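You operate a simulated robot arm through the tools that you are given. There is no shell and no other tool. Be economical: measure what you need, move in short steps, check, and stop when the job is done.

You run a simulated two-armed robot. Do the job below in one go: nothing can be reset, and whatever is moved stays where it is left.

TASK
Mix the batch smooth at speed 3 on the stand mixer.
Fine: head down and speed set before switching on; watch till no lumps show; switch off, let the paddle stop, then raise the head.

The check looks at the end state, three seconds after you hand in, the way a careful person would. Anything else that was tipped, shoved, dropped, spilled or broken makes it a failure.

THE ROBOT
Two 7-joint arms with two-finger parallel grippers on one trunk, on a base that drives. Base frame: it is fixed to the floor where the robot stands at the start and does not move with it; the origin is under the middle of the robot, x ahead of it, y to its left, z up. Lengths are in m, angles in degrees, forces in N, time in s.
The left shoulder is at the start at [0.07, 0.163, 1.22], the right one opposite. With the tool pointing down near the work surface each hand reaches from about 0.1 to 0.82 m from the robot's upright axis, wherever it stands, measured 20 degrees to its own side. Places, roughly: mixer head [0.6, 0, 1.2]; red mixer switch [0.6, -0.2, 1.1]; speed dial [0.6, -0.2, 1]; stand mixer [0.8, -0.1, 1.1]; stand paddle [0.6, 0, 0.9]. Payload 3.43 kg a hand.
Tool frame (each hand has its own): the origin (TCP) lies between the finger pads and is the grasp point; the fingertips stand 0.034 m ahead of it; z points along the fingers, y is the line along which they close. Largest opening 0.128 m; finger width 0.024, thickness 0.012; the body of the gripper, 0.048 by 0.13 m, starts 0.096 m behind the TCP.
Orientation is that of the tool frame in the base frame, as a unit quaternion [w, x, y, z]. With the fingers straight down and closing along the base's y, the tool's x points along the base's -x, its y along +y and its z along -z.

THE INTERFACE
- The arms move only by the tool servo_tool. It takes "left_rows", "right_rows" or both (then of equal length, played together; a hand with none holds still); each is a list of rows, each a list of 7 numbers: the shift along the base's x, y, z in units of 400 mm (1.0 is 400 mm), then the turn, a rotation vector about the base's x, y, z in units of 45 degrees (1.0 is 45 degrees), then the closure in counts, from 0 (fully open) to 255 (shut). In form: [[dx, dy, dz, rx, ry, rz, fingers], ...]. A call has 1 to 8 rows; each row is the pose to reach, as a shift and turn from the pose commanded when the call began. A call with a number of a shift or a turn outside -1 to 1 is refused whole. Each row takes 0.2 s and may step no farther than 0.05 m and 8.6 degrees from the row before; otherwise, or with a gripper value out of range, the whole call is refused. A pose out of reach is approached as far as the arm can. The call stops where the force on the tool passes 50 N (or 10 N more than at its start, if that is more) or the arm is blocked; 0.2 s more then pass. Each finger travels about 0.153 m/s and halts on what it meets, pressing with about 26 N; the grip force reading is that of the motor and also rises with nothing between the fingers. The clock runs only during rows and for 0.2 s after the last one: add rows that repeat a pose to give the fingers time. The reply holds the time, the measured pose of the TCP, the force on the tool along the base axes, the opening and the grip force, in the units named above and with some noise, with the torque about the TCP (base axes, N m) and any sound that the robot's microphone picked up.
- Cameras (640 x 400 px; columns grow to the right, rows downward): "scene" is now at [0.1373, -0.025, 1.4525]; the picture's right is [-0.26, -0.96, 0.00], its down [-0.50, 0.14, -0.85] and it looks along [0.82, -0.23, -0.52] (base axes); focal length 214 px, centre (320, 200). "left" rides on the left gripper at [0.076, 0.011, -0.16] in its tool frame; the picture's right is [-0.15, 0.99, 0.00], its down [-0.88, -0.13, -0.46] and it looks along [-0.45, -0.07, 0.89] (tool axes); focal length 234 px, centre (320, 200). "right" rides on the right gripper at [0.076, -0.011, -0.16] in its tool frame; the picture's right is [0.15, 0.99, 0.00], its down [-0.88, 0.13, -0.46] and it looks along [-0.45, 0.07, 0.89] (tool axes); focal length 234 px, centre (320, 200). There is no depth. A picture from a camera that has moved, and an enlarged one, comes with that camera's place and axes in the base frame and with its lens.
- grab_frame(camera): a new picture of that camera. The clock stands still meanwhile.
- raise_lower(by): slides the trunk up (or, below 0, down) by that many m; the arms and the scene camera ride with it, the base frame stays. It gives what a move gives, with no picture.
- drive_base(legs): drives the robot by 1 to 6 legs, each [ahead, left, turn to the left] in m, m and degrees, along the robot's own axes; the way and the turn of a leg run together, so that a leg with both is an arc; at most 1.5 m and 180 degrees a leg. The arms and the cameras ride along, it lands a little off, and it stops where it bumps. It gives what a move gives.
- pan_tilt(pan, tilt): turns the head with the scene camera to pan (to the left, within 86 degrees either way) and tilt (down, from -29 to 69), counted from straight ahead of the robot. It gives what a move gives.
- inspect(camera, box): a new picture of the part [left, top, right, bottom] of that camera's present view, enlarged. The clock stands still meanwhile.
- hand_in(): hands the job in; it is judged then, once.

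Go step by step. Nothing tells you exact positions but the pictures and the camera data: compare them with the known pose of the tool, close in by small moves and look again before you grip or let go. The budget is 120 turns and 92 pictures, counting those below and the enlarged ones. Unless the task says otherwise, let go and move clear before handing in.

The tools are called after ">>>" as a command line: name --argument value ..., lists and objects as JSON in quotes. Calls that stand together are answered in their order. servo_tool: Moves the arms, as the interface text tells. Its arguments: {"type":"object","properties":{"left_rows":{"type":"array","items":{"type":"array","items":{"type":"number"}}},"right_rows":{"type":"array","items":{"type":"array","items":{"type":"number"}}}},"required":[]} The other tools are called the same way: raise_lower (by) slides the trunk up or down; drive_base (legs) drives the base; pan_tilt (pan, tilt) turns the head that bears the scene camera; grab_frame (camera) takes a picture; inspect (camera, box) takes an enlarged picture of a part of a camera's view; hand_in () hands the job in.

At the start:

```text
time_s: 0.0
left_tcp_pos: [0.4367, 0.0662, 1.3549]
left_tool_rot: [0.0, 0.0, 1.0, -0.001]
left_contact_force: [-0.2, 0.2, 0.1]
left_moment: [-0.01, -0.02, 0.0]
left_opening: 0.128
left_grip_force: 0.0
right_tcp_pos: [0.3665, -0.2467, 1.3948]
right_tool_rot: [0.001, -0.001, 1.0, 0.001]
right_contact_force: [0.0, 1.1, 0.3]
right_moment: [0.0, 0.0, 0.02]
right_opening: 0.128
right_grip_force: 0.1
trunk travel left (down, up): [-0.7, 0.24]
robot x, y, heading: [0.0015, 0.0028, -0.2]
head pan, tilt: [-15.3, 31.4]
```

scene: 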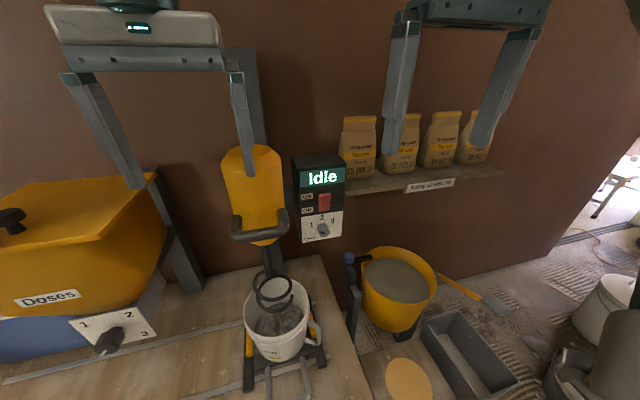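
right: 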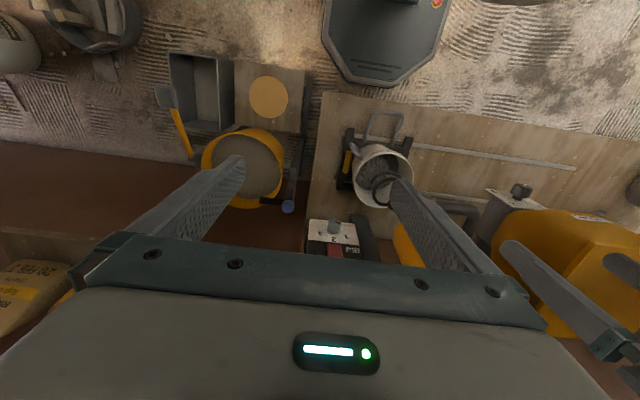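
left: 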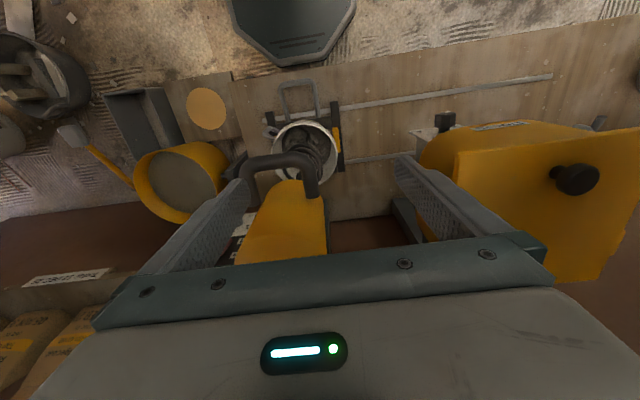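

I see the yellow mixer head with its dark handle, the panel with "Idle" display, switch and dial, and a bucket below with a paddle. I'll look closer.

>>> inspect --camera "scene" --box '[270, 130, 370, 260]'

>>> inspect --camera "scene" --box '[200, 130, 360, 400]'

```text
3.08 times, centred on (320, 195) of scene
camera zoom: at [0.1373, -0.025, 1.4525], right [-0.26, -0.96, 0.0], down [-0.5, 0.14, -0.85], along [0.82, -0.23, -0.52], focal length 660 px, centre (320, 215)
```

zoom: 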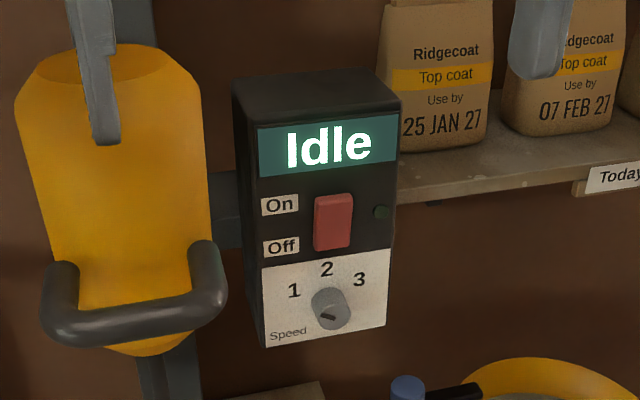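

```text
1.48 times, centred on (280, 265) of scene
camera zoom: at [0.1373, -0.025, 1.4525], right [-0.26, -0.96, 0.0], down [-0.5, 0.14, -0.85], along [0.82, -0.23, -0.52], focal length 318 px, centre (379, 104)
```

zoom: 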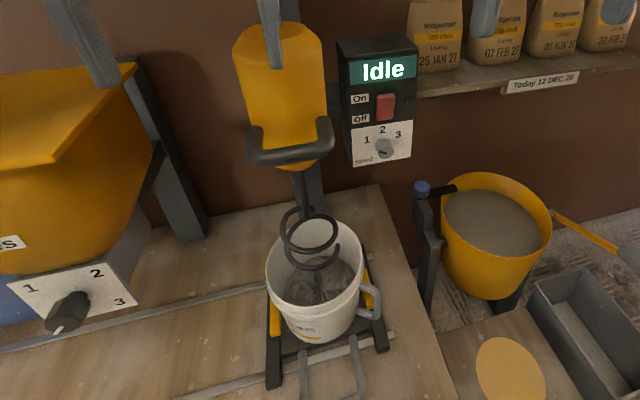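

The dial pointer and the bucket alignment need a closer look.

>>> inspect --camera "scene" --box '[295, 185, 350, 245]'

>>> inspect --camera "scene" --box '[220, 220, 350, 400]'

>>> inspect --camera "left" --box '[220, 60, 380, 270]'

```text
6.67 times, centred on (322, 215) of scene
camera zoom: at [0.1373, -0.025, 1.4525], right [-0.26, -0.96, 0.0], down [-0.5, 0.14, -0.85], along [0.82, -0.23, -0.52], focal length 1430 px, centre (303, 100)
```

zoom: 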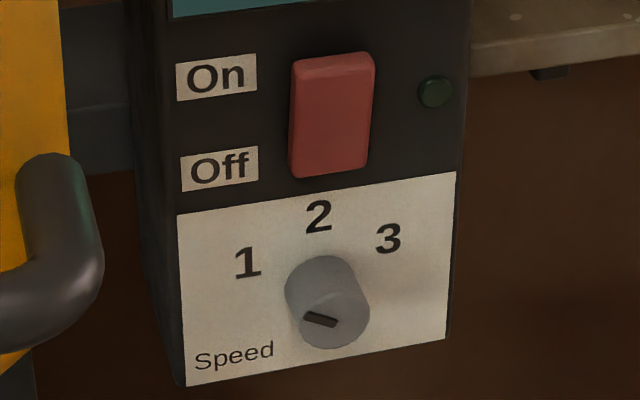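

```text
2.22 times, centred on (285, 310) of scene
camera zoom: at [0.1373, -0.025, 1.4525], right [-0.26, -0.96, 0.0], down [-0.5, 0.14, -0.85], along [0.82, -0.23, -0.52], focal length 477 px, centre (398, -44)
```

zoom: 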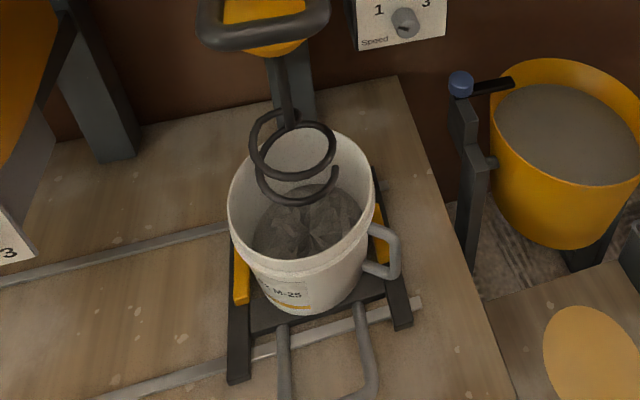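

```text
1.90 times, centred on (300, 165) of left
camera zoom: at [0.3613, 0.0765, 1.5142], right [0.15, 0.99, 0.0], down [0.88, -0.13, 0.46], along [0.45, -0.07, -0.89], focal length 446 px, centre (358, 267)
```

zoom: 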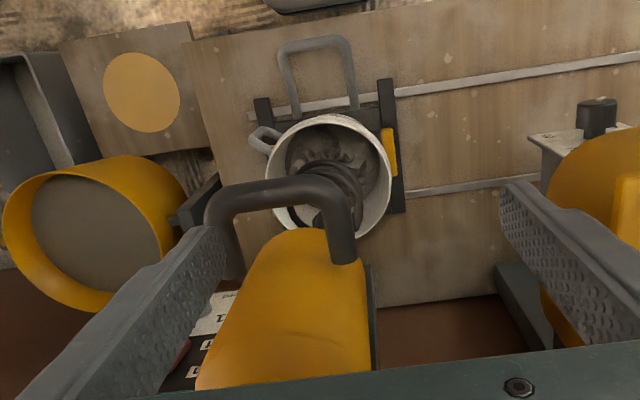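

Bucket rim is about (0.54, 0, 0.83), the dial about (0.63, -0.17, 1.04), and the head handle bar about (0.45, 0, 1.20). I want a side view to learn how the head moves, so I swing the right hand outward and turn it left.

>>> servo_tool --right_rows '[[0.0, -0.1, -0.08, 0.125, 0, 0, 0], [0.0, -0.2, -0.16, 0.25, 0, 0, 0], [0.0, -0.3, -0.24, 0.375, 0, 0, 0], [0.0, -0.4, -0.32, 0.5, 0, 0, 0], [0.0, -0.48, -0.4, 0.625, 0, 0, 0], [0.0, -0.54, -0.48, 0.75, 0, 0, 0], [0.0, -0.6, -0.54, 0.875, 0, 0, 0], [0.0, -0.65, -0.6, 1, 0, 0, 0]]'

>>> servo_tool --right_rows '[[0, 0, -0.02, 0.125, 0, 0, 0], [0, 0, -0.04, 0.25, 0, 0, 0], [0, 0, -0.06, 0.375, 0, 0, 0], [0, 0, -0.06, 0.5, 0, 0, 0], [0, 0, -0.06, 0.625, 0, 0, 0], [0, 0, -0.06, 0.75, 0, 0, 0], [0, 0, -0.06, 0.875, 0, 0, 0], [0, 0, -0.06, 1, 0, 0, 0]]'

>>> grab_frame --camera "right"

```text
refused: row 1 steps farther than a row can; nothing moved
```

```text
time_s: 1.8
left_tcp_pos: [0.4368, 0.0663, 1.3553]
left_tool_rot: [0.0, 0.0, 1.0, 0.0]
left_contact_force: [-0.4, 0.5, -0.5]
left_moment: [-0.04, 0.01, -0.04]
left_opening: 0.1282
left_grip_force: 0.1
right_tcp_pos: [0.3662, -0.2471, 1.3703]
right_tool_rot: [0.001, 0.0, 0.923, 0.385]
right_contact_force: [-0.4, -0.8, 0.7]
right_moment: [0.02, 0.02, 0.03]
right_opening: 0.128
right_grip_force: 0.0
trunk travel left (down, up): [-0.7, 0.24]
robot x, y, heading: [-0.0007, -0.0012, 0.0]
head pan, tilt: [-15.3, 31.4]
```

```text
83 pictures are left
camera right: at [0.2895, -0.3678, 1.474], right [-0.15, 0.7, 0.7], down [0.88, -0.23, 0.41], along [0.45, 0.68, -0.58], focal length 234 px, centre (320, 200)
```

right: 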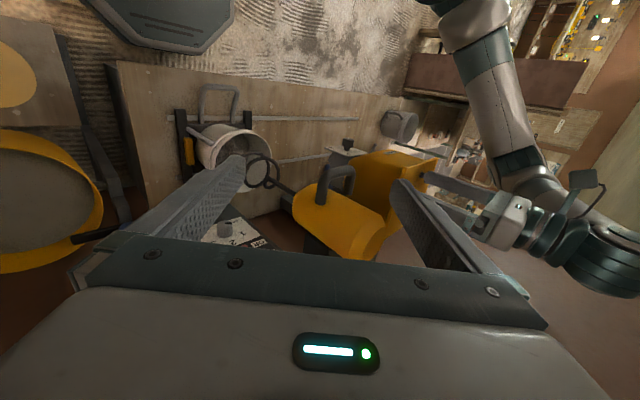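

The right hand turned 45°; I now shift it out and down, and turn the rest.

>>> servo_tool --right_rows '[[0.0, -0.08, -0.08, 0.125, 0, 0, 0], [0.0, -0.16, -0.16, 0.25, 0, 0, 0], [0.0, -0.24, -0.24, 0.375, 0, 0, 0], [0.0, -0.32, -0.32, 0.5, 0, 0, 0], [0.0, -0.4, -0.4, 0.625, 0, 0, 0], [0.0, -0.46, -0.48, 0.75, 0, 0, 0], [0.0, -0.52, -0.54, 0.875, 0, 0, 0], [0.0, -0.58, -0.58, 1, 0, 0, 0]]'

>>> grab_frame --camera "right"

```text
time_s: 3.6
left_tcp_pos: [0.437, 0.0672, 1.356]
left_tool_rot: [0.0, -0.002, 1.0, 0.0]
left_contact_force: [0.3, 0.5, 0.0]
left_moment: [0.01, -0.01, 0.01]
left_opening: 0.128
left_grip_force: 0.0
right_tcp_pos: [0.3634, -0.4793, 1.1398]
right_tool_rot: [0.0, 0.0, 0.706, 0.708]
right_contact_force: [-0.4, 0.6, 0.1]
right_moment: [0.0, 0.03, 0.01]
right_opening: 0.128
right_grip_force: 0.0
trunk travel left (down, up): [-0.7, 0.24]
robot x, y, heading: [-0.0013, -0.0033, -0.2]
head pan, tilt: [-15.3, 31.4]
```

```text
82 pictures are left
camera right: at [0.2875, -0.6377, 1.127], right [-0.15, 0.0, 0.99], down [0.88, -0.46, 0.13], along [0.45, 0.89, 0.07], focal length 234 px, centre (320, 200)
```

right: 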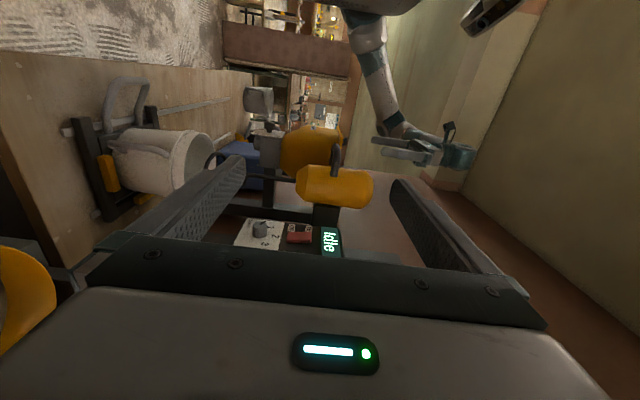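

>>> inspect --camera "right" --box '[80, 60, 400, 260]'

```text
2.00 times, centred on (240, 160) of right
camera zoom: at [0.2875, -0.6377, 1.127], right [-0.15, 0.0, 0.99], down [0.88, -0.46, 0.13], along [0.45, 0.89, 0.07], focal length 468 px, centre (480, 280)
```

zoom: 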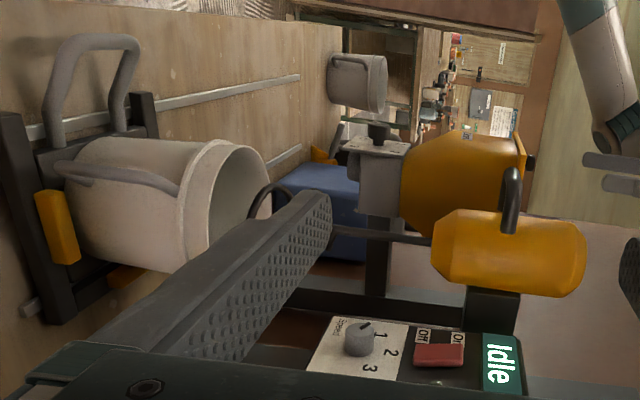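

The head is an upright capsule that slides on a column at about y=0; the dial points at 1. There is little room for a forward-pointing hand, so I back the base up 0.2 m first, while checking the view.

>>> drive_base --legs '[[-0.2, 0, 0]]'

>>> servo_tool --left_rows '[[0, 0, 0, 0.1099, -0.1099, -0.1099, 0], [0, 0, 0, 0.2198, -0.2198, -0.2198, 0], [0, 0, 0, 0.3297, -0.3297, -0.3297, 0], [0, 0, 0, 0.4396, -0.4396, -0.4396, 0], [0, 0, 0, 0.5495, -0.5495, -0.5495, 0], [0, 0, 0, 0.6594, -0.6594, -0.6594, 0], [0, 0, 0, 0.7698, -0.7698, -0.7698, 0]]'

>>> servo_tool --left_rows '[[0, 0, 0, 0.1099, -0.1099, -0.1099, 0], [0, 0, 0, 0.2198, -0.2198, -0.2198, 0], [0, 0, 0, 0.3297, -0.3297, -0.3297, 0], [0, 0, 0, 0.4396, -0.4396, -0.4396, 0], [0, 0, 0, 0.5495, -0.5495, -0.5495, 0], [0, 0, 0, 0.6594, -0.6594, -0.6594, 0], [0, 0, 0, 0.7698, -0.7698, -0.7698, 0]]'

>>> grab_frame --camera "scene"

>>> grab_frame --camera "left"

```text
time_s: 5.2
left_tcp_pos: [0.2373, 0.0673, 1.3551]
left_tool_rot: [0.0, -0.001, 1.0, -0.001]
left_contact_force: [-1.2, 1.4, -0.3]
left_moment: [-0.01, -0.04, -0.02]
left_opening: 0.1281
left_grip_force: 0.0
right_tcp_pos: [0.1667, -0.4781, 1.14]
right_tool_rot: [-0.002, 0.0, 0.707, 0.708]
right_contact_force: [0.6, -0.4, -0.5]
right_moment: [-0.03, 0.01, 0.01]
right_opening: 0.1281
right_grip_force: 0.0
trunk travel left (down, up): [-0.7, 0.24]
robot x, y, heading: [-0.1955, 0.0005, 0.1]
head pan, tilt: [-15.3, 31.4]
```

```text
time_s: 6.8
left_tcp_pos: [0.2373, 0.0673, 1.355]
left_tool_rot: [0.289, 0.288, 0.866, 0.289]
left_contact_force: [0.0, -0.2, -0.6]
left_moment: [0.0, -0.02, -0.03]
left_opening: 0.128
left_grip_force: 0.1
right_tcp_pos: [0.1665, -0.4787, 1.1397]
right_tool_rot: [0.0, 0.0, 0.707, 0.708]
right_contact_force: [0.2, 0.6, 0.0]
right_moment: [0.0, 0.01, -0.02]
right_opening: 0.1277
right_grip_force: 0.1
trunk travel left (down, up): [-0.7, 0.24]
robot x, y, heading: [-0.1969, 0.0002, -0.0]
head pan, tilt: [-15.3, 31.4]
```

```text
time_s: 8.4
left_tcp_pos: [0.2648, 0.0282, 1.3853]
left_tool_rot: [0.5, 0.5, 0.5, 0.5]
left_contact_force: [-0.1, -0.4, 0.5]
left_moment: [-0.01, 0.0, -0.02]
left_opening: 0.128
left_grip_force: 0.0
left hand out of reach, approached as far as the arm can: row 5, 6, 7
right_tcp_pos: [0.1653, -0.4777, 1.1401]
right_tool_rot: [-0.001, 0.001, 0.707, 0.707]
right_contact_force: [0.2, -0.2, 0.3]
right_moment: [0.02, -0.02, 0.03]
right_opening: 0.128
right_grip_force: 0.1
trunk travel left (down, up): [-0.7, 0.24]
robot x, y, heading: [-0.1994, -0.0014, -0.0]
head pan, tilt: [-15.3, 31.4]
```

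```text
80 pictures are left
camera scene: at [-0.0614, -0.0249, 1.4525], right [-0.26, -0.96, 0.0], down [-0.5, 0.14, -0.85], along [0.82, -0.23, -0.52], focal length 214 px, centre (320, 200)
```

scene: 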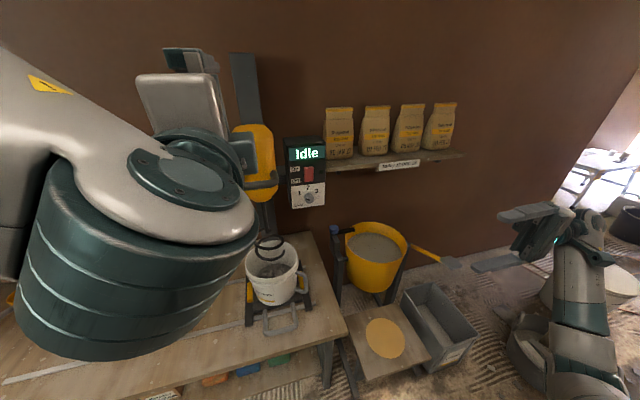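

```text
79 pictures are left
camera left: at [0.1062, 0.1019, 1.3964], right [0.0, -0.15, 0.99], down [-0.46, -0.88, -0.13], along [0.89, -0.45, -0.07], focal length 234 px, centre (320, 200)
```

left: 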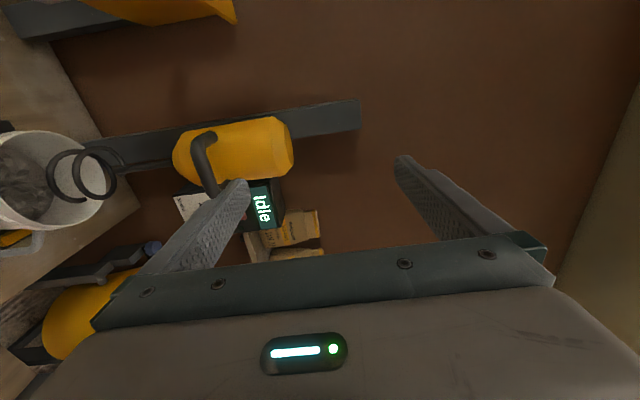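

Now the left hand points forward with fingers above/below the bar. I bring it down in front of the bar at about (0.37, 0.01, 1.21).

>>> servo_tool --left_rows '[[0.05, -0.02, -0.09, 0, 0, 0, 0], [0.1, -0.04, -0.18, 0, 0, 0, 0], [0.15, -0.06, -0.26, 0, 0, 0, 0], [0.2, -0.08, -0.34, 0, 0, 0, 0], [0.25, -0.1, -0.4, 0, 0, 0, 0]]'

>>> grab_frame --camera "left"

```text
time_s: 9.6
left_tcp_pos: [0.3685, -0.0091, 1.2261]
left_tool_rot: [0.5, 0.499, 0.501, 0.5]
left_contact_force: [-0.5, 1.0, 0.5]
left_moment: [0.01, -0.04, -0.01]
left_opening: 0.128
left_grip_force: 0.0
right_tcp_pos: [0.1665, -0.4774, 1.1392]
right_tool_rot: [-0.001, 0.001, 0.706, 0.708]
right_contact_force: [0.4, -1.4, -0.3]
right_moment: [0.01, 0.0, 0.01]
right_opening: 0.1281
right_grip_force: 0.0
trunk travel left (down, up): [-0.7, 0.24]
robot x, y, heading: [-0.1975, -0.0009, -0.0]
head pan, tilt: [-15.3, 31.4]
```

```text
78 pictures are left
camera left: at [0.209, 0.0646, 1.2364], right [0.0, -0.14, 0.99], down [-0.46, -0.88, -0.13], along [0.89, -0.45, -0.07], focal length 234 px, centre (320, 200)
```

left: 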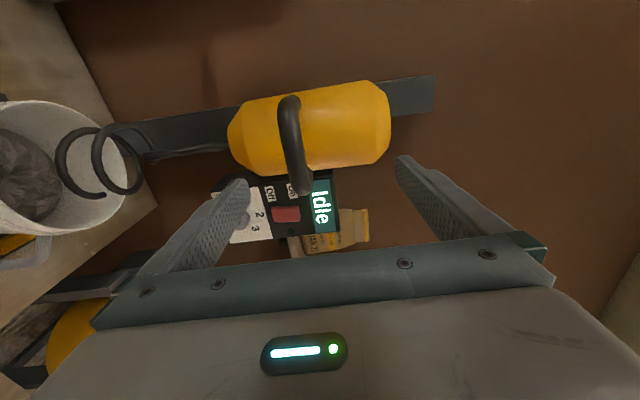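

Bar is at about (0.448, 0.005, 1.197), between the fingers. I align height, then advance so the bar lies between the pads.

>>> servo_tool --left_rows '[[0, 0.03, -0.07, 0, 0, 0, 0], [0.06, 0.03, -0.07, 0, 0, 0, 0], [0.12, 0.03, -0.07, 0, 0, 0, 0], [0.185, 0.03, -0.07, 0, 0, 0, 0]]'

>>> grab_frame --camera "left"

>>> inspect --camera "scene" --box '[180, 40, 350, 340]'

```text
time_s: 10.6
left_tcp_pos: [0.4405, 0.0001, 1.1973]
left_tool_rot: [0.5, 0.5, 0.501, 0.499]
left_contact_force: [0.1, -0.1, -0.6]
left_moment: [-0.02, 0.02, 0.02]
left_opening: 0.128
left_grip_force: 0.0
right_tcp_pos: [0.1677, -0.4754, 1.1399]
right_tool_rot: [0.0, 0.001, 0.707, 0.707]
right_contact_force: [0.9, -0.2, 0.4]
right_moment: [-0.03, 0.02, 0.01]
right_opening: 0.1282
right_grip_force: 0.0
trunk travel left (down, up): [-0.7, 0.24]
robot x, y, heading: [-0.1988, 0.0001, -0.0]
head pan, tilt: [-15.3, 31.4]
```

```text
77 pictures are left
camera left: at [0.2814, 0.0742, 1.2082], right [0.0, -0.14, 0.99], down [-0.46, -0.88, -0.13], along [0.89, -0.45, -0.07], focal length 234 px, centre (320, 200)
```

left: 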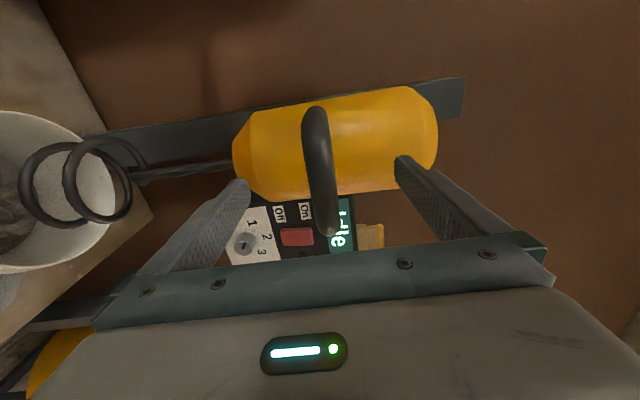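

```text
1.33 times, centred on (265, 190) of scene
camera zoom: at [-0.0597, -0.024, 1.4524], right [-0.26, -0.96, 0.0], down [-0.5, 0.14, -0.85], along [0.82, -0.23, -0.52], focal length 286 px, centre (393, 213)
```

zoom: 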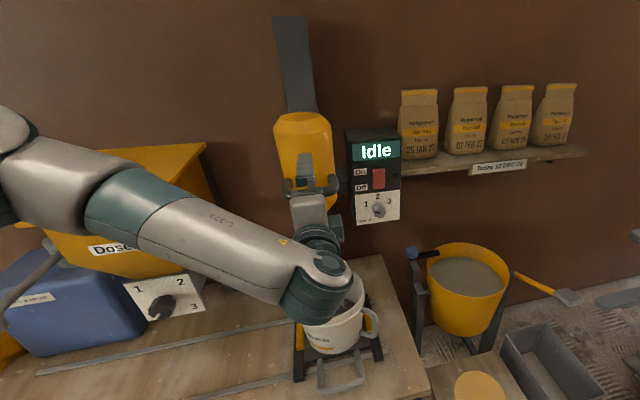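

The bar lies between the fingers. I edge a little farther forward and close.

>>> servo_tool --left_rows '[[0.03, 0.01, 0, 0, 0, 0, 0], [0.03, 0.01, 0, 0, 0, 0, 120], [0.03, 0.01, 0, 0, 0, 0, 255], [0.03, 0.01, 0, 0, 0, 0, 255], [0.03, 0.01, 0, 0, 0, 0, 255]]'

>>> grab_frame --camera "left"

```text
time_s: 11.8
left_tcp_pos: [0.4507, 0.0043, 1.1981]
left_tool_rot: [0.5, 0.499, 0.501, 0.5]
left_contact_force: [3.9, -0.7, 5.9]
left_moment: [0.17, -0.24, 1.2]
left_opening: 0.0217
left_grip_force: 44.7
right_tcp_pos: [0.166, -0.477, 1.1406]
right_tool_rot: [0.0, 0.0, 0.707, 0.707]
right_contact_force: [0.6, -0.3, 0.1]
right_moment: [0.02, -0.01, -0.01]
right_opening: 0.1279
right_grip_force: 0.0
trunk travel left (down, up): [-0.7, 0.24]
robot x, y, heading: [-0.1958, 0.0005, 0.1]
head pan, tilt: [-15.3, 31.4]
```

```text
75 pictures are left
camera left: at [0.2915, 0.0778, 1.2087], right [0.0, -0.14, 0.99], down [-0.45, -0.88, -0.13], along [0.89, -0.45, -0.07], focal length 234 px, centre (320, 200)
```

left: 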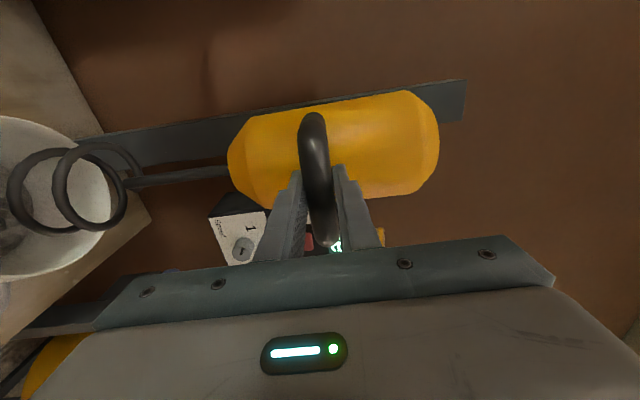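

Bar is gripped (22 mm). I pull straight down slowly, 6 cm first.

>>> servo_tool --left_rows '[[0, 0, -0.03, 0, 0, 0, 255], [0, 0, -0.06, 0, 0, 0, 255], [0, 0, -0.09, 0, 0, 0, 255], [0, 0, -0.12, 0, 0, 0, 255], [0, 0, -0.15, 0, 0, 0, 255]]'

>>> grab_frame --camera "left"

>>> inspect --camera "scene" --box '[180, 40, 350, 340]'

```text
time_s: 13.0
left_tcp_pos: [0.45, 0.005, 1.1361]
left_tool_rot: [0.499, 0.501, 0.501, 0.498]
left_contact_force: [-7.0, -2.4, -3.1]
left_moment: [-0.3, 0.31, 0.01]
left_opening: 0.0214
left_grip_force: 44.9
right_tcp_pos: [0.1651, -0.4786, 1.1391]
right_tool_rot: [0.0, 0.001, 0.707, 0.707]
right_contact_force: [-0.3, -0.2, 0.0]
right_moment: [0.0, 0.04, -0.03]
right_opening: 0.1281
right_grip_force: 0.1
trunk travel left (down, up): [-0.7, 0.24]
robot x, y, heading: [-0.2007, 0.0005, 0.2]
head pan, tilt: [-15.3, 31.4]
```

```text
74 pictures are left
camera left: at [0.2918, 0.0785, 1.1472], right [0.0, -0.15, 0.99], down [-0.46, -0.88, -0.13], along [0.89, -0.45, -0.07], focal length 234 px, centre (320, 200)
```

left: 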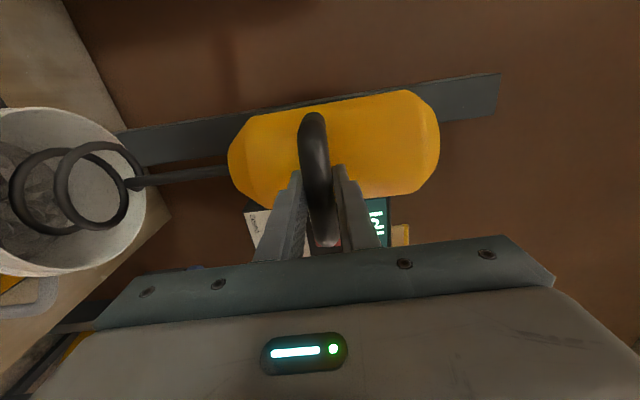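

```text
1.33 times, centred on (265, 190) of scene
camera zoom: at [-0.0623, -0.0255, 1.4524], right [-0.26, -0.96, 0.0], down [-0.5, 0.14, -0.85], along [0.82, -0.23, -0.52], focal length 286 px, centre (393, 213)
```

zoom: 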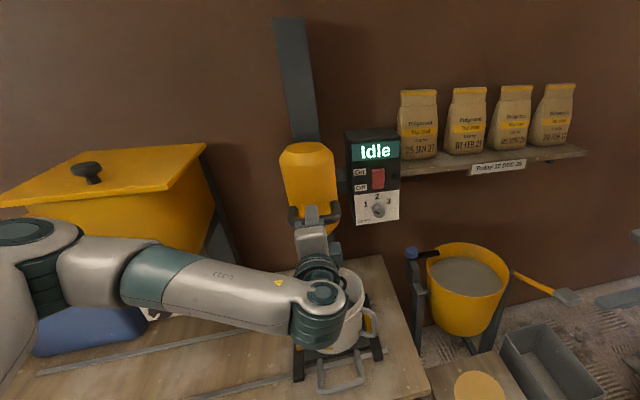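

The head slides freely and the paddle is centred over the bucket. I continue down 8 cm.

>>> servo_tool --left_rows '[[0, 0, -0.03, 0, 0, 0, 255], [0, 0, -0.06, 0, 0, 0, 255], [0, 0, -0.09, 0, 0, 0, 255], [0, 0, -0.12, 0, 0, 0, 255], [0, 0, -0.15, 0, 0, 0, 255], [0, 0, -0.18, 0, 0, 0, 255], [0, 0, -0.2, 0, 0, 0, 255]]'

>>> grab_frame --camera "left"

>>> inspect --camera "scene" --box '[180, 40, 350, 340]'

```text
time_s: 14.6
left_tcp_pos: [0.4511, 0.0052, 1.0548]
left_tool_rot: [0.499, 0.501, 0.5, 0.499]
left_contact_force: [2.6, -7.5, 0.0]
left_moment: [-0.2, -0.08, 0.83]
left_opening: 0.0218
left_grip_force: 45.0
right_tcp_pos: [0.1671, -0.4783, 1.1395]
right_tool_rot: [0.0, 0.001, 0.706, 0.708]
right_contact_force: [0.2, -0.5, 0.6]
right_moment: [0.01, 0.03, -0.03]
right_opening: 0.128
right_grip_force: 0.1
trunk travel left (down, up): [-0.7, 0.24]
robot x, y, heading: [-0.2006, -0.0023, 0.2]
head pan, tilt: [-15.3, 31.4]
```

```text
72 pictures are left
camera left: at [0.2917, 0.0782, 1.0668], right [0.0, -0.15, 0.99], down [-0.46, -0.88, -0.13], along [0.89, -0.45, -0.07], focal length 234 px, centre (320, 200)
```

left: 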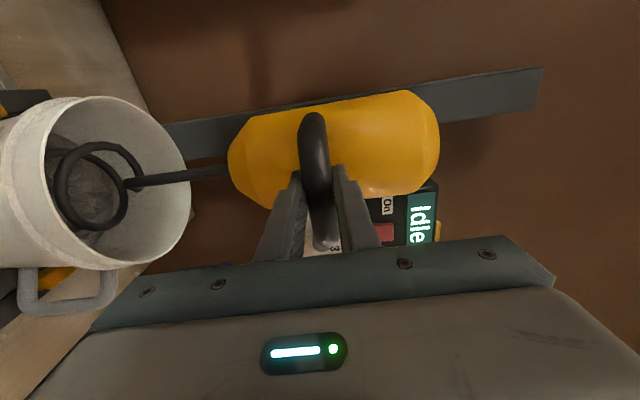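

```text
1.33 times, centred on (265, 190) of scene
camera zoom: at [-0.0607, -0.0264, 1.4524], right [-0.26, -0.96, 0.0], down [-0.5, 0.14, -0.85], along [0.82, -0.23, -0.52], focal length 286 px, centre (393, 213)
```

zoom: 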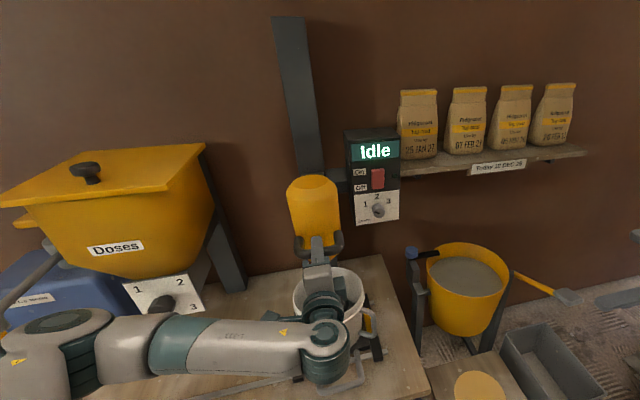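

Still free, paddle is entering the bucket. Down further in gentle steps until the stop.

>>> servo_tool --left_rows '[[0, 0, -0.02, 0, 0, 0, 255], [0, 0, -0.04, 0, 0, 0, 255], [0, 0, -0.06, 0, 0, 0, 255], [0, 0, -0.08, 0, 0, 0, 255], [0, 0, -0.1, 0, 0, 0, 255]]'

>>> grab_frame --camera "left"

```text
time_s: 15.8
left_tcp_pos: [0.4502, 0.0045, 1.015]
left_tool_rot: [0.499, 0.501, 0.501, 0.499]
left_contact_force: [2.2, -9.0, -3.3]
left_moment: [-0.22, 0.26, -0.26]
left_opening: 0.0218
left_grip_force: 45.0
right_tcp_pos: [0.1675, -0.4789, 1.1388]
right_tool_rot: [-0.001, 0.001, 0.706, 0.708]
right_contact_force: [0.5, 0.2, -0.1]
right_moment: [-0.03, 0.01, 0.0]
right_opening: 0.1279
right_grip_force: 0.0
trunk travel left (down, up): [-0.7, 0.24]
robot x, y, heading: [-0.1977, 0.0022, 0.2]
head pan, tilt: [-15.3, 31.4]
```

```text
70 pictures are left
camera left: at [0.2917, 0.0783, 1.0265], right [0.0, -0.15, 0.99], down [-0.46, -0.88, -0.13], along [0.89, -0.45, -0.07], focal length 234 px, centre (320, 200)
```

left: 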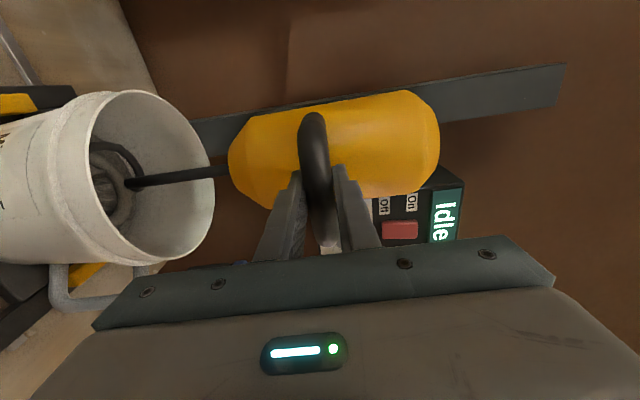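

>>> servo_tool --left_rows '[[0, 0, -0.02, 0, 0, 0, 255], [0, 0, -0.04, 0, 0, 0, 255], [0, 0, -0.06, 0, 0, 0, 255], [0, 0, -0.08, 0, 0, 0, 255], [0, 0, -0.1, 0, 0, 0, 255]]'

>>> grab_frame --camera "left"

>>> inspect --camera "scene" --box '[180, 40, 350, 340]'

```text
time_s: 16.4
left_tcp_pos: [0.4509, 0.0047, 1.0151]
left_tool_rot: [0.509, 0.493, 0.496, 0.503]
left_contact_force: [-8.5, -1.9, 10.5]
left_moment: [1.0, -0.19, 0.56]
left_opening: 0.0219
left_grip_force: 44.9
right_tcp_pos: [0.1642, -0.4782, 1.1411]
right_tool_rot: [0.0, 0.0, 0.707, 0.707]
right_contact_force: [-0.8, -0.5, 0.4]
right_moment: [-0.01, 0.02, 0.01]
right_opening: 0.128
right_grip_force: 0.1
trunk travel left (down, up): [-0.7, 0.24]
robot x, y, heading: [-0.2021, -0.0015, -0.1]
head pan, tilt: [-15.3, 31.4]
stopped in row 3 (left hand): the force on the tool passed its limit at 57 N (the readings are from after the stop); the commanded pose is now the measured one
```

```text
69 pictures are left
camera left: at [0.2916, 0.0786, 1.0209], right [-0.02, -0.14, 0.99], down [-0.45, -0.88, -0.13], along [0.89, -0.45, -0.04], focal length 234 px, centre (320, 200)
```

left: 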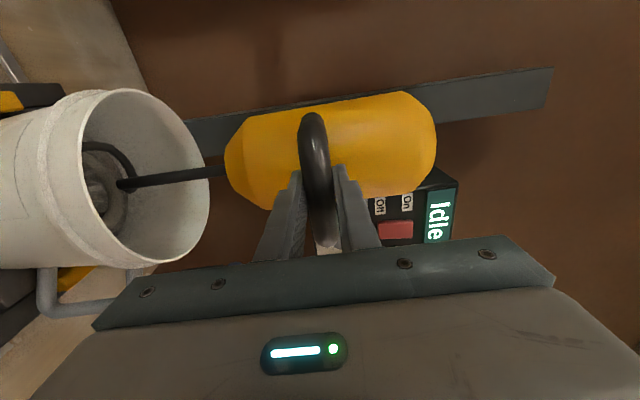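

```text
1.33 times, centred on (265, 190) of scene
camera zoom: at [-0.0641, -0.0254, 1.4526], right [-0.26, -0.96, 0.0], down [-0.5, 0.14, -0.85], along [0.82, -0.23, -0.52], focal length 286 px, centre (393, 213)
```

zoom: 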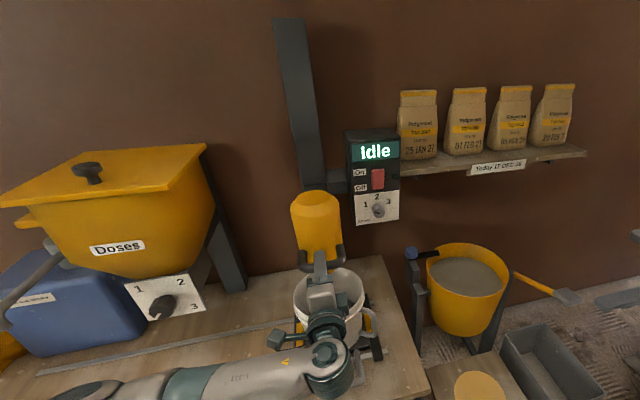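

The head reached its stop (18 cm down). I release the handle and back the left hand away.

>>> servo_tool --left_rows '[[0, 0, 0, 0, 0, 0, 100], [0, 0, 0, 0, 0, 0, 0], [0, 0, 0, 0, 0, 0, 0], [-0.1, 0, 0, 0, 0, 0, 0], [-0.2, 0.02, 0, 0, 0, 0, 0], [-0.28, 0.08, 0, 0, 0, 0, 0], [-0.3, 0.18, 0, 0, 0, 0, 0], [-0.3, 0.28, 0, 0, 0, 0, 0]]'

>>> grab_frame --camera "scene"

```text
time_s: 18.2
left_tcp_pos: [0.3311, 0.1187, 1.0115]
left_tool_rot: [0.507, 0.493, 0.497, 0.503]
left_contact_force: [0.3, 0.1, -0.1]
left_moment: [-0.03, 0.02, 0.0]
left_opening: 0.128
left_grip_force: 0.0
right_tcp_pos: [0.1648, -0.4769, 1.1405]
right_tool_rot: [0.0, 0.0, 0.707, 0.707]
right_contact_force: [0.2, -0.7, -0.6]
right_moment: [-0.02, 0.03, -0.02]
right_opening: 0.1281
right_grip_force: 0.1
trunk travel left (down, up): [-0.7, 0.24]
robot x, y, heading: [-0.1962, 0.0019, -0.1]
head pan, tilt: [-15.3, 31.4]
```

```text
67 pictures are left
camera scene: at [-0.0621, -0.0238, 1.4527], right [-0.26, -0.96, 0.0], down [-0.5, 0.14, -0.85], along [0.82, -0.23, -0.52], focal length 214 px, centre (320, 200)
```

scene: 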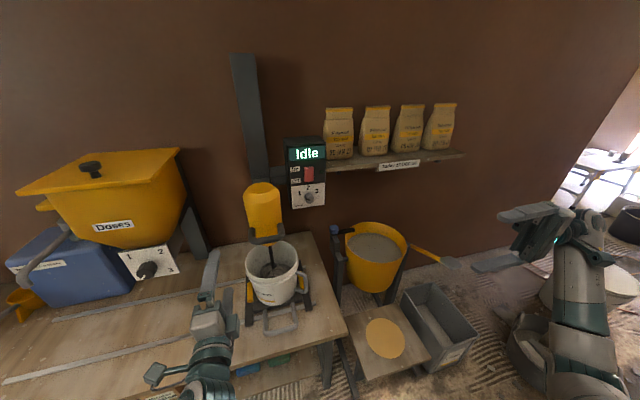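

The head stays down. Now I swing the right hand to point forward toward the dial at about (0.63, -0.17, 1.04).

>>> servo_tool --right_rows '[[0.04, 0.02, -0.02, 0, 0, -0.14, 0], [0.08, 0.04, -0.04, 0, 0, -0.28, 0], [0.12, 0.06, -0.06, 0, 0, -0.42, 0], [0.16, 0.08, -0.08, 0, 0, -0.57, 0], [0.2, 0.1, -0.1, 0, 0, -0.71, 0], [0.22, 0.12, -0.12, 0, 0, -0.85, 0], [0.24, 0.14, -0.14, 0, 0, -1, 0]]'

>>> servo_tool --right_rows '[[0.04, 0.09, -0.02, 0, 0, -0.14, 0], [0.08, 0.18, -0.04, 0, 0, -0.28, 0], [0.12, 0.27, -0.06, 0, 0, -0.42, 0], [0.16, 0.36, -0.08, 0, 0, -0.57, 0], [0.2, 0.45, -0.1, 0, 0, -0.71, 0], [0.26, 0.53, -0.12, 0, 0, -0.85, 0], [0.34, 0.61, -0.12, 0, 0, -1, 0]]'

>>> grab_frame --camera "right"

>>> grab_frame --camera "scene"

```text
time_s: 19.8
left_tcp_pos: [0.3307, 0.1177, 1.0113]
left_tool_rot: [0.508, 0.493, 0.497, 0.502]
left_contact_force: [-0.3, 0.5, 0.0]
left_moment: [-0.03, -0.01, 0.01]
left_opening: 0.128
left_grip_force: 0.0
right_tcp_pos: [0.261, -0.4225, 1.0854]
right_tool_rot: [0.272, 0.271, 0.653, 0.653]
right_contact_force: [1.3, 0.1, -1.1]
right_moment: [-0.01, 0.01, -0.02]
right_opening: 0.1282
right_grip_force: 0.1
trunk travel left (down, up): [-0.7, 0.24]
robot x, y, heading: [-0.1973, 0.0017, -0.1]
head pan, tilt: [-15.3, 31.4]
```

```text
time_s: 21.5
left_tcp_pos: [0.3315, 0.1155, 1.0115]
left_tool_rot: [0.507, 0.494, 0.497, 0.503]
left_contact_force: [-0.1, -0.7, 0.3]
left_moment: [0.0, -0.01, 0.01]
left_opening: 0.1281
left_grip_force: 0.0
right_tcp_pos: [0.3904, -0.2538, 1.0092]
right_tool_rot: [0.544, 0.441, 0.558, 0.445]
right_contact_force: [0.3, -0.1, -0.7]
right_moment: [0.0, -0.01, 0.03]
right_opening: 0.1281
right_grip_force: 0.0
right hand out of reach, approached as far as the arm can: row 5, 7
trunk travel left (down, up): [-0.7, 0.24]
robot x, y, heading: [-0.1968, 0.0022, 0.2]
head pan, tilt: [-15.3, 31.4]
stopped in row 7 (right hand): the arm was blocked; the commanded pose is now the measured one
```

```text
66 pictures are left
camera right: at [0.2274, -0.184, 0.9828], right [0.01, 0.36, 0.93], down [-0.44, -0.84, 0.32], along [0.9, -0.41, 0.15], focal length 234 px, centre (320, 200)
```

right: 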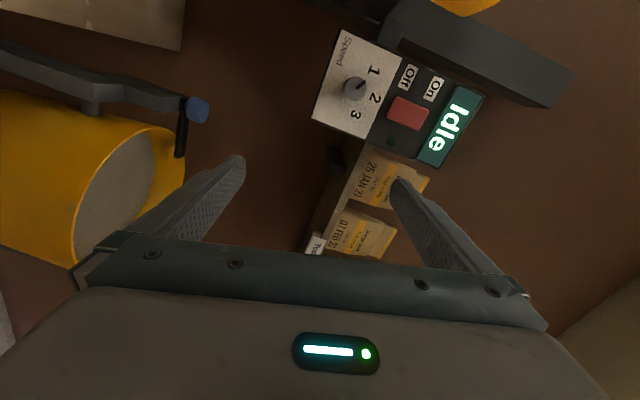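

```text
65 pictures are left
camera scene: at [-0.061, -0.0268, 1.4525], right [-0.27, -0.96, 0.0], down [-0.5, 0.14, -0.85], along [0.82, -0.23, -0.52], focal length 214 px, centre (320, 200)
```

scene: 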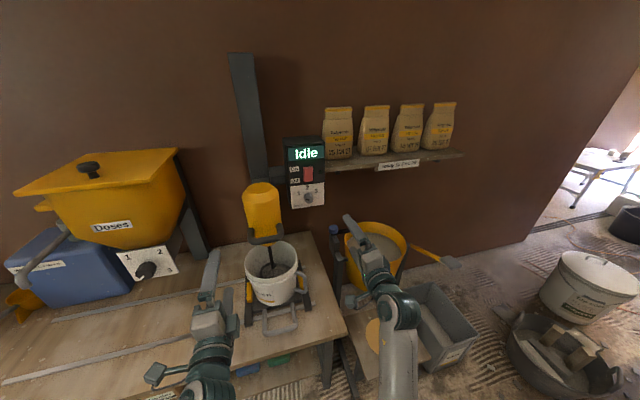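

The dial faces me plainly and points to 1, but this wrist roll is at a joint limit. I roll the right hand about x by about -168° to the mirrored, easier pose.

>>> servo_tool --right_rows '[[-0.03, 0, 0.02, -0.186, 0, 0, 0], [-0.06, 0, 0.04, -0.372, 0, 0, 0], [-0.09, 0, 0.06, -0.558, 0, 0, 0], [-0.1, 0, 0.07, -0.744, 0, 0, 0], [-0.1, 0, 0.07, -0.93, 0, 0, 0]]'

>>> servo_tool --right_rows '[[0, 0, 0, -0.186, 0, 0, 0], [0, 0, 0, -0.372, 0, 0, 0], [0, 0, 0, -0.558, 0, 0, 0], [0, 0, 0, -0.744, 0, 0, 0], [0, 0, 0, -0.93, 0, 0, 0]]'

>>> servo_tool --right_rows '[[0, 0, 0, -0.186, 0, 0, 0], [0, 0, 0, -0.372, 0, 0, 0], [0, 0, 0, -0.558, 0, 0, 0], [0, 0, 0, -0.744, 0, 0, 0], [0, 0, 0, -0.93, 0, 0, 0]]'

>>> servo_tool --right_rows '[[0, 0, 0, -0.186, 0, 0, 0], [0, 0, 0, -0.372, 0, 0, 0], [0, 0, 0, -0.558, 0, 0, 0], [0, 0, 0, -0.744, 0, 0, 0], [0, 0, 0, -0.93, 0, 0, 0]]'

>>> grab_frame --camera "right"

```text
time_s: 22.7
left_tcp_pos: [0.3318, 0.1165, 1.0123]
left_tool_rot: [0.508, 0.493, 0.497, 0.502]
left_contact_force: [-0.9, 0.4, 0.4]
left_moment: [-0.01, 0.02, 0.01]
left_opening: 0.1279
left_grip_force: 0.1
right_tcp_pos: [0.3578, -0.2624, 1.0298]
right_tool_rot: [0.67, 0.196, 0.688, 0.196]
right_contact_force: [0.3, -0.2, -0.2]
right_moment: [-0.02, -0.03, -0.01]
right_opening: 0.1281
right_grip_force: 0.1
right hand out of reach, approached as far as the arm can: row 3, 4, 5
trunk travel left (down, up): [-0.7, 0.24]
robot x, y, heading: [-0.1981, -0.0027, 0.3]
head pan, tilt: [-15.3, 31.4]
```

```text
time_s: 23.9
left_tcp_pos: [0.3309, 0.1159, 1.0116]
left_tool_rot: [0.506, 0.493, 0.497, 0.503]
left_contact_force: [0.0, 0.8, -0.3]
left_moment: [0.0, -0.01, -0.01]
left_opening: 0.1281
left_grip_force: 0.1
right_tcp_pos: [0.3556, -0.3405, 1.056]
right_tool_rot: [0.694, -0.046, 0.718, -0.015]
right_contact_force: [-0.8, -0.6, 0.2]
right_moment: [0.03, -0.05, 0.01]
right_opening: 0.1281
right_grip_force: 0.0
right hand out of reach, approached as far as the arm can: row 1, 2, 3, 4, 5
trunk travel left (down, up): [-0.7, 0.24]
robot x, y, heading: [-0.1938, -0.0008, 0.0]
head pan, tilt: [-15.3, 31.4]
```

```text
time_s: 25.1
left_tcp_pos: [0.3308, 0.117, 1.0112]
left_tool_rot: [0.506, 0.493, 0.497, 0.503]
left_contact_force: [-0.6, -0.2, 0.0]
left_moment: [0.03, 0.0, -0.04]
left_opening: 0.1278
left_grip_force: 0.0
right_tcp_pos: [0.362, -0.4011, 1.1409]
right_tool_rot: [0.623, -0.302, 0.679, -0.247]
right_contact_force: [1.0, -0.3, 0.2]
right_moment: [0.03, -0.01, 0.0]
right_opening: 0.1284
right_grip_force: 0.0
right hand out of reach, approached as far as the arm can: row 1, 2, 3, 4, 5
trunk travel left (down, up): [-0.7, 0.24]
robot x, y, heading: [-0.2003, -0.0006, 0.1]
head pan, tilt: [-15.3, 31.4]
```

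```text
time_s: 26.5
left_tcp_pos: [0.3324, 0.1183, 1.0108]
left_tool_rot: [0.507, 0.493, 0.498, 0.502]
left_contact_force: [-0.2, 0.8, 0.5]
left_moment: [-0.01, -0.01, -0.02]
left_opening: 0.1279
left_grip_force: 0.1
right_tcp_pos: [0.3663, -0.3969, 1.3697]
right_tool_rot: [-0.472, 0.422, -0.52, 0.574]
right_contact_force: [0.4, -0.2, 0.3]
right_moment: [0.02, 0.0, 0.01]
right_opening: 0.1282
right_grip_force: 0.1
right hand out of reach, approached as far as the arm can: row 1, 2, 3, 4, 5
trunk travel left (down, up): [-0.7, 0.24]
robot x, y, heading: [-0.2013, -0.0006, -0.0]
head pan, tilt: [-15.3, 31.4]
stopped in row 5 (right hand): the arm was blocked; the commanded pose is now the measured one
```

```text
64 pictures are left
camera right: at [0.1938, -0.4383, 1.3613], right [0.07, -0.16, -0.98], down [-0.25, 0.95, -0.17], along [0.96, 0.26, 0.03], focal length 234 px, centre (320, 200)
```

right: 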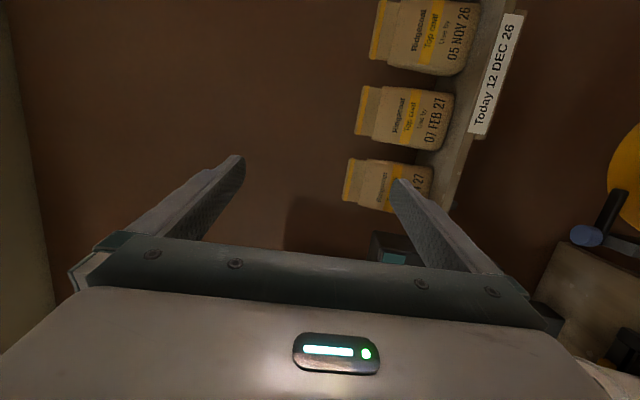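

The wrist is now rolled with the camera on the right side. I bring it down and left in front of the panel while straightening it.

>>> servo_tool --right_rows '[[0, 0.06, -0.09, 0, 0.02, 0.035, 0], [0, 0.12, -0.18, 0, 0.04, 0.07, 0], [0, 0.18, -0.27, 0, 0.06, 0.1, 0], [0, 0.24, -0.36, 0, 0.08, 0.135, 0], [0.02, 0.3, -0.45, 0, 0.1, 0.17, 0], [0.04, 0.36, -0.54, 0, 0.11, 0.2, 0], [0.06, 0.42, -0.62, 0, 0.12, 0.23, 0], [0.08, 0.48, -0.7, 0, 0.133, 0.255, 0]]'

>>> grab_frame --camera "right"

>>> grab_frame --camera "scene"

```text
time_s: 28.3
left_tcp_pos: [0.3301, 0.1137, 1.0118]
left_tool_rot: [0.507, 0.493, 0.497, 0.503]
left_contact_force: [0.2, 0.0, -0.5]
left_moment: [-0.02, 0.03, 0.01]
left_opening: 0.1282
left_grip_force: 0.0
right_tcp_pos: [0.3996, -0.1689, 1.1921]
right_tool_rot: [0.448, -0.504, 0.553, -0.49]
right_contact_force: [-0.1, -0.8, 0.1]
right_moment: [0.01, 0.01, 0.08]
right_opening: 0.1282
right_grip_force: 0.1
right hand out of reach, approached as far as the arm can: row 1, 2, 3, 4, 5, 6, 7, 8
trunk travel left (down, up): [-0.7, 0.24]
robot x, y, heading: [-0.2016, 0.0007, 0.1]
head pan, tilt: [-15.3, 31.4]
```

```text
63 pictures are left
camera right: at [0.236, -0.2294, 1.2214], right [-0.13, -0.13, -0.98], down [-0.38, 0.92, -0.07], along [0.91, 0.37, -0.17], focal length 234 px, centre (320, 200)
```

right: 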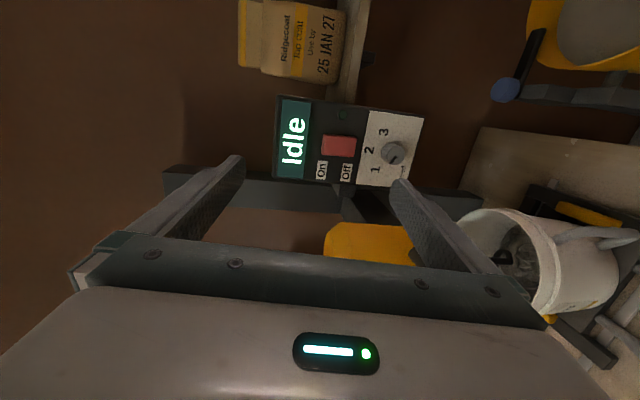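

```text
62 pictures are left
camera scene: at [-0.0631, -0.0279, 1.4527], right [-0.27, -0.96, 0.0], down [-0.5, 0.14, -0.85], along [0.82, -0.23, -0.52], focal length 214 px, centre (320, 200)
```

scene: 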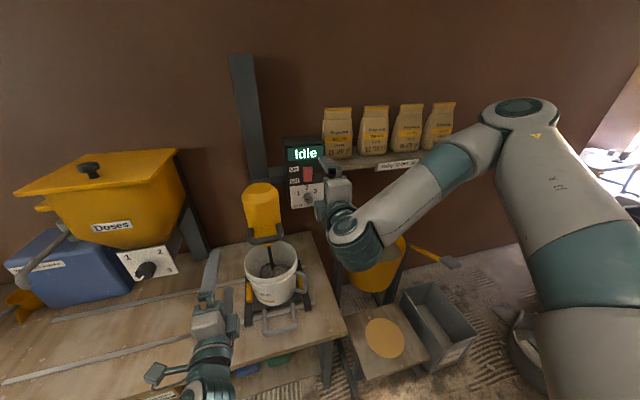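

I step forward 5 cm to see whether the commanded pose is still tracked.

>>> servo_tool --right_rows '[[0.06, 0, 0, 0, 0, 0, 0], [0.12, 0, 0, 0, 0, 0, 0], [0.12, 0, 0, 0, 0, 0, 0]]'

```text
time_s: 29.1
left_tcp_pos: [0.3306, 0.1158, 1.0115]
left_tool_rot: [0.507, 0.494, 0.497, 0.502]
left_contact_force: [0.0, -0.7, 0.2]
left_moment: [0.04, 0.02, -0.04]
left_opening: 0.1279
left_grip_force: 0.1
right_tcp_pos: [0.4504, -0.166, 1.1947]
right_tool_rot: [0.445, -0.506, 0.554, -0.489]
right_contact_force: [-0.5, 0.0, -0.7]
right_moment: [0.0, -0.01, -0.03]
right_opening: 0.1277
right_grip_force: 0.1
trunk travel left (down, up): [-0.7, 0.24]
robot x, y, heading: [-0.2008, -0.002, -0.2]
head pan, tilt: [-15.3, 31.4]
```

Command follows the measured pose. I straighten the hand and lower it to the dial height, standing off.

>>> servo_tool --right_rows '[[0, 0, -0.08, 0, -0.08, 0.06, 0], [0, 0, -0.16, 0, -0.16, 0.117, 0], [0, 0, -0.24, 0, -0.16, 0.117, 0], [0, 0, -0.32, 0, -0.16, 0.117, 0], [0, 0, -0.404, 0, -0.16, 0.117, 0], [0.06, 0, -0.404, 0, -0.16, 0.117, 80], [0.12, 0, -0.404, 0, -0.16, 0.117, 120], [0.12, 0, -0.404, 0, -0.16, 0.117, 120]]'

>>> grab_frame --camera "right"

>>> inspect --camera "scene" --box '[240, 120, 360, 240]'

```text
time_s: 30.9
left_tcp_pos: [0.331, 0.1155, 1.0113]
left_tool_rot: [0.507, 0.494, 0.497, 0.502]
left_contact_force: [-0.1, 0.5, -0.2]
left_moment: [0.0, 0.0, 0.02]
left_opening: 0.128
left_grip_force: 0.1
right_tcp_pos: [0.4683, -0.1738, 1.1995]
right_tool_rot: [0.452, -0.515, 0.55, -0.478]
right_contact_force: [-1.3, -1.0, 0.1]
right_moment: [0.01, 0.01, -0.02]
right_opening: 0.0675
right_grip_force: 0.0
right hand out of reach, approached as far as the arm can: row 1, 2, 3, 4, 5, 6, 7, 8
trunk travel left (down, up): [-0.7, 0.24]
robot x, y, heading: [-0.1995, 0.0022, -0.1]
head pan, tilt: [-15.3, 31.4]
```

```text
61 pictures are left
camera right: at [0.3058, -0.2393, 1.2297], right [-0.14, -0.13, -0.98], down [-0.41, 0.91, -0.06], along [0.9, 0.4, -0.18], focal length 234 px, centre (320, 200)
```

right: 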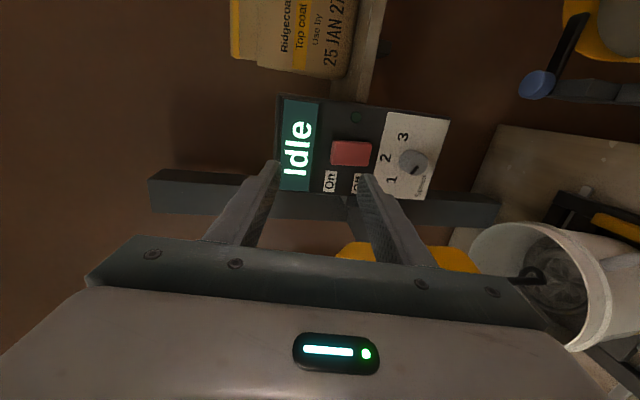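

```text
3.33 times, centred on (300, 180) of scene
camera zoom: at [-0.0618, -0.0254, 1.4526], right [-0.27, -0.96, 0.0], down [-0.5, 0.14, -0.85], along [0.82, -0.23, -0.52], focal length 715 px, centre (387, 267)
```

zoom: 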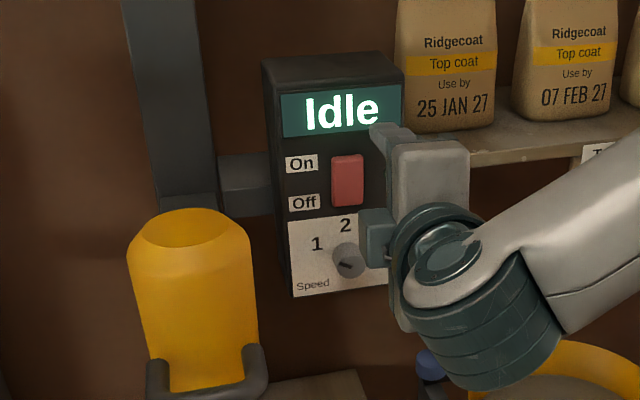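

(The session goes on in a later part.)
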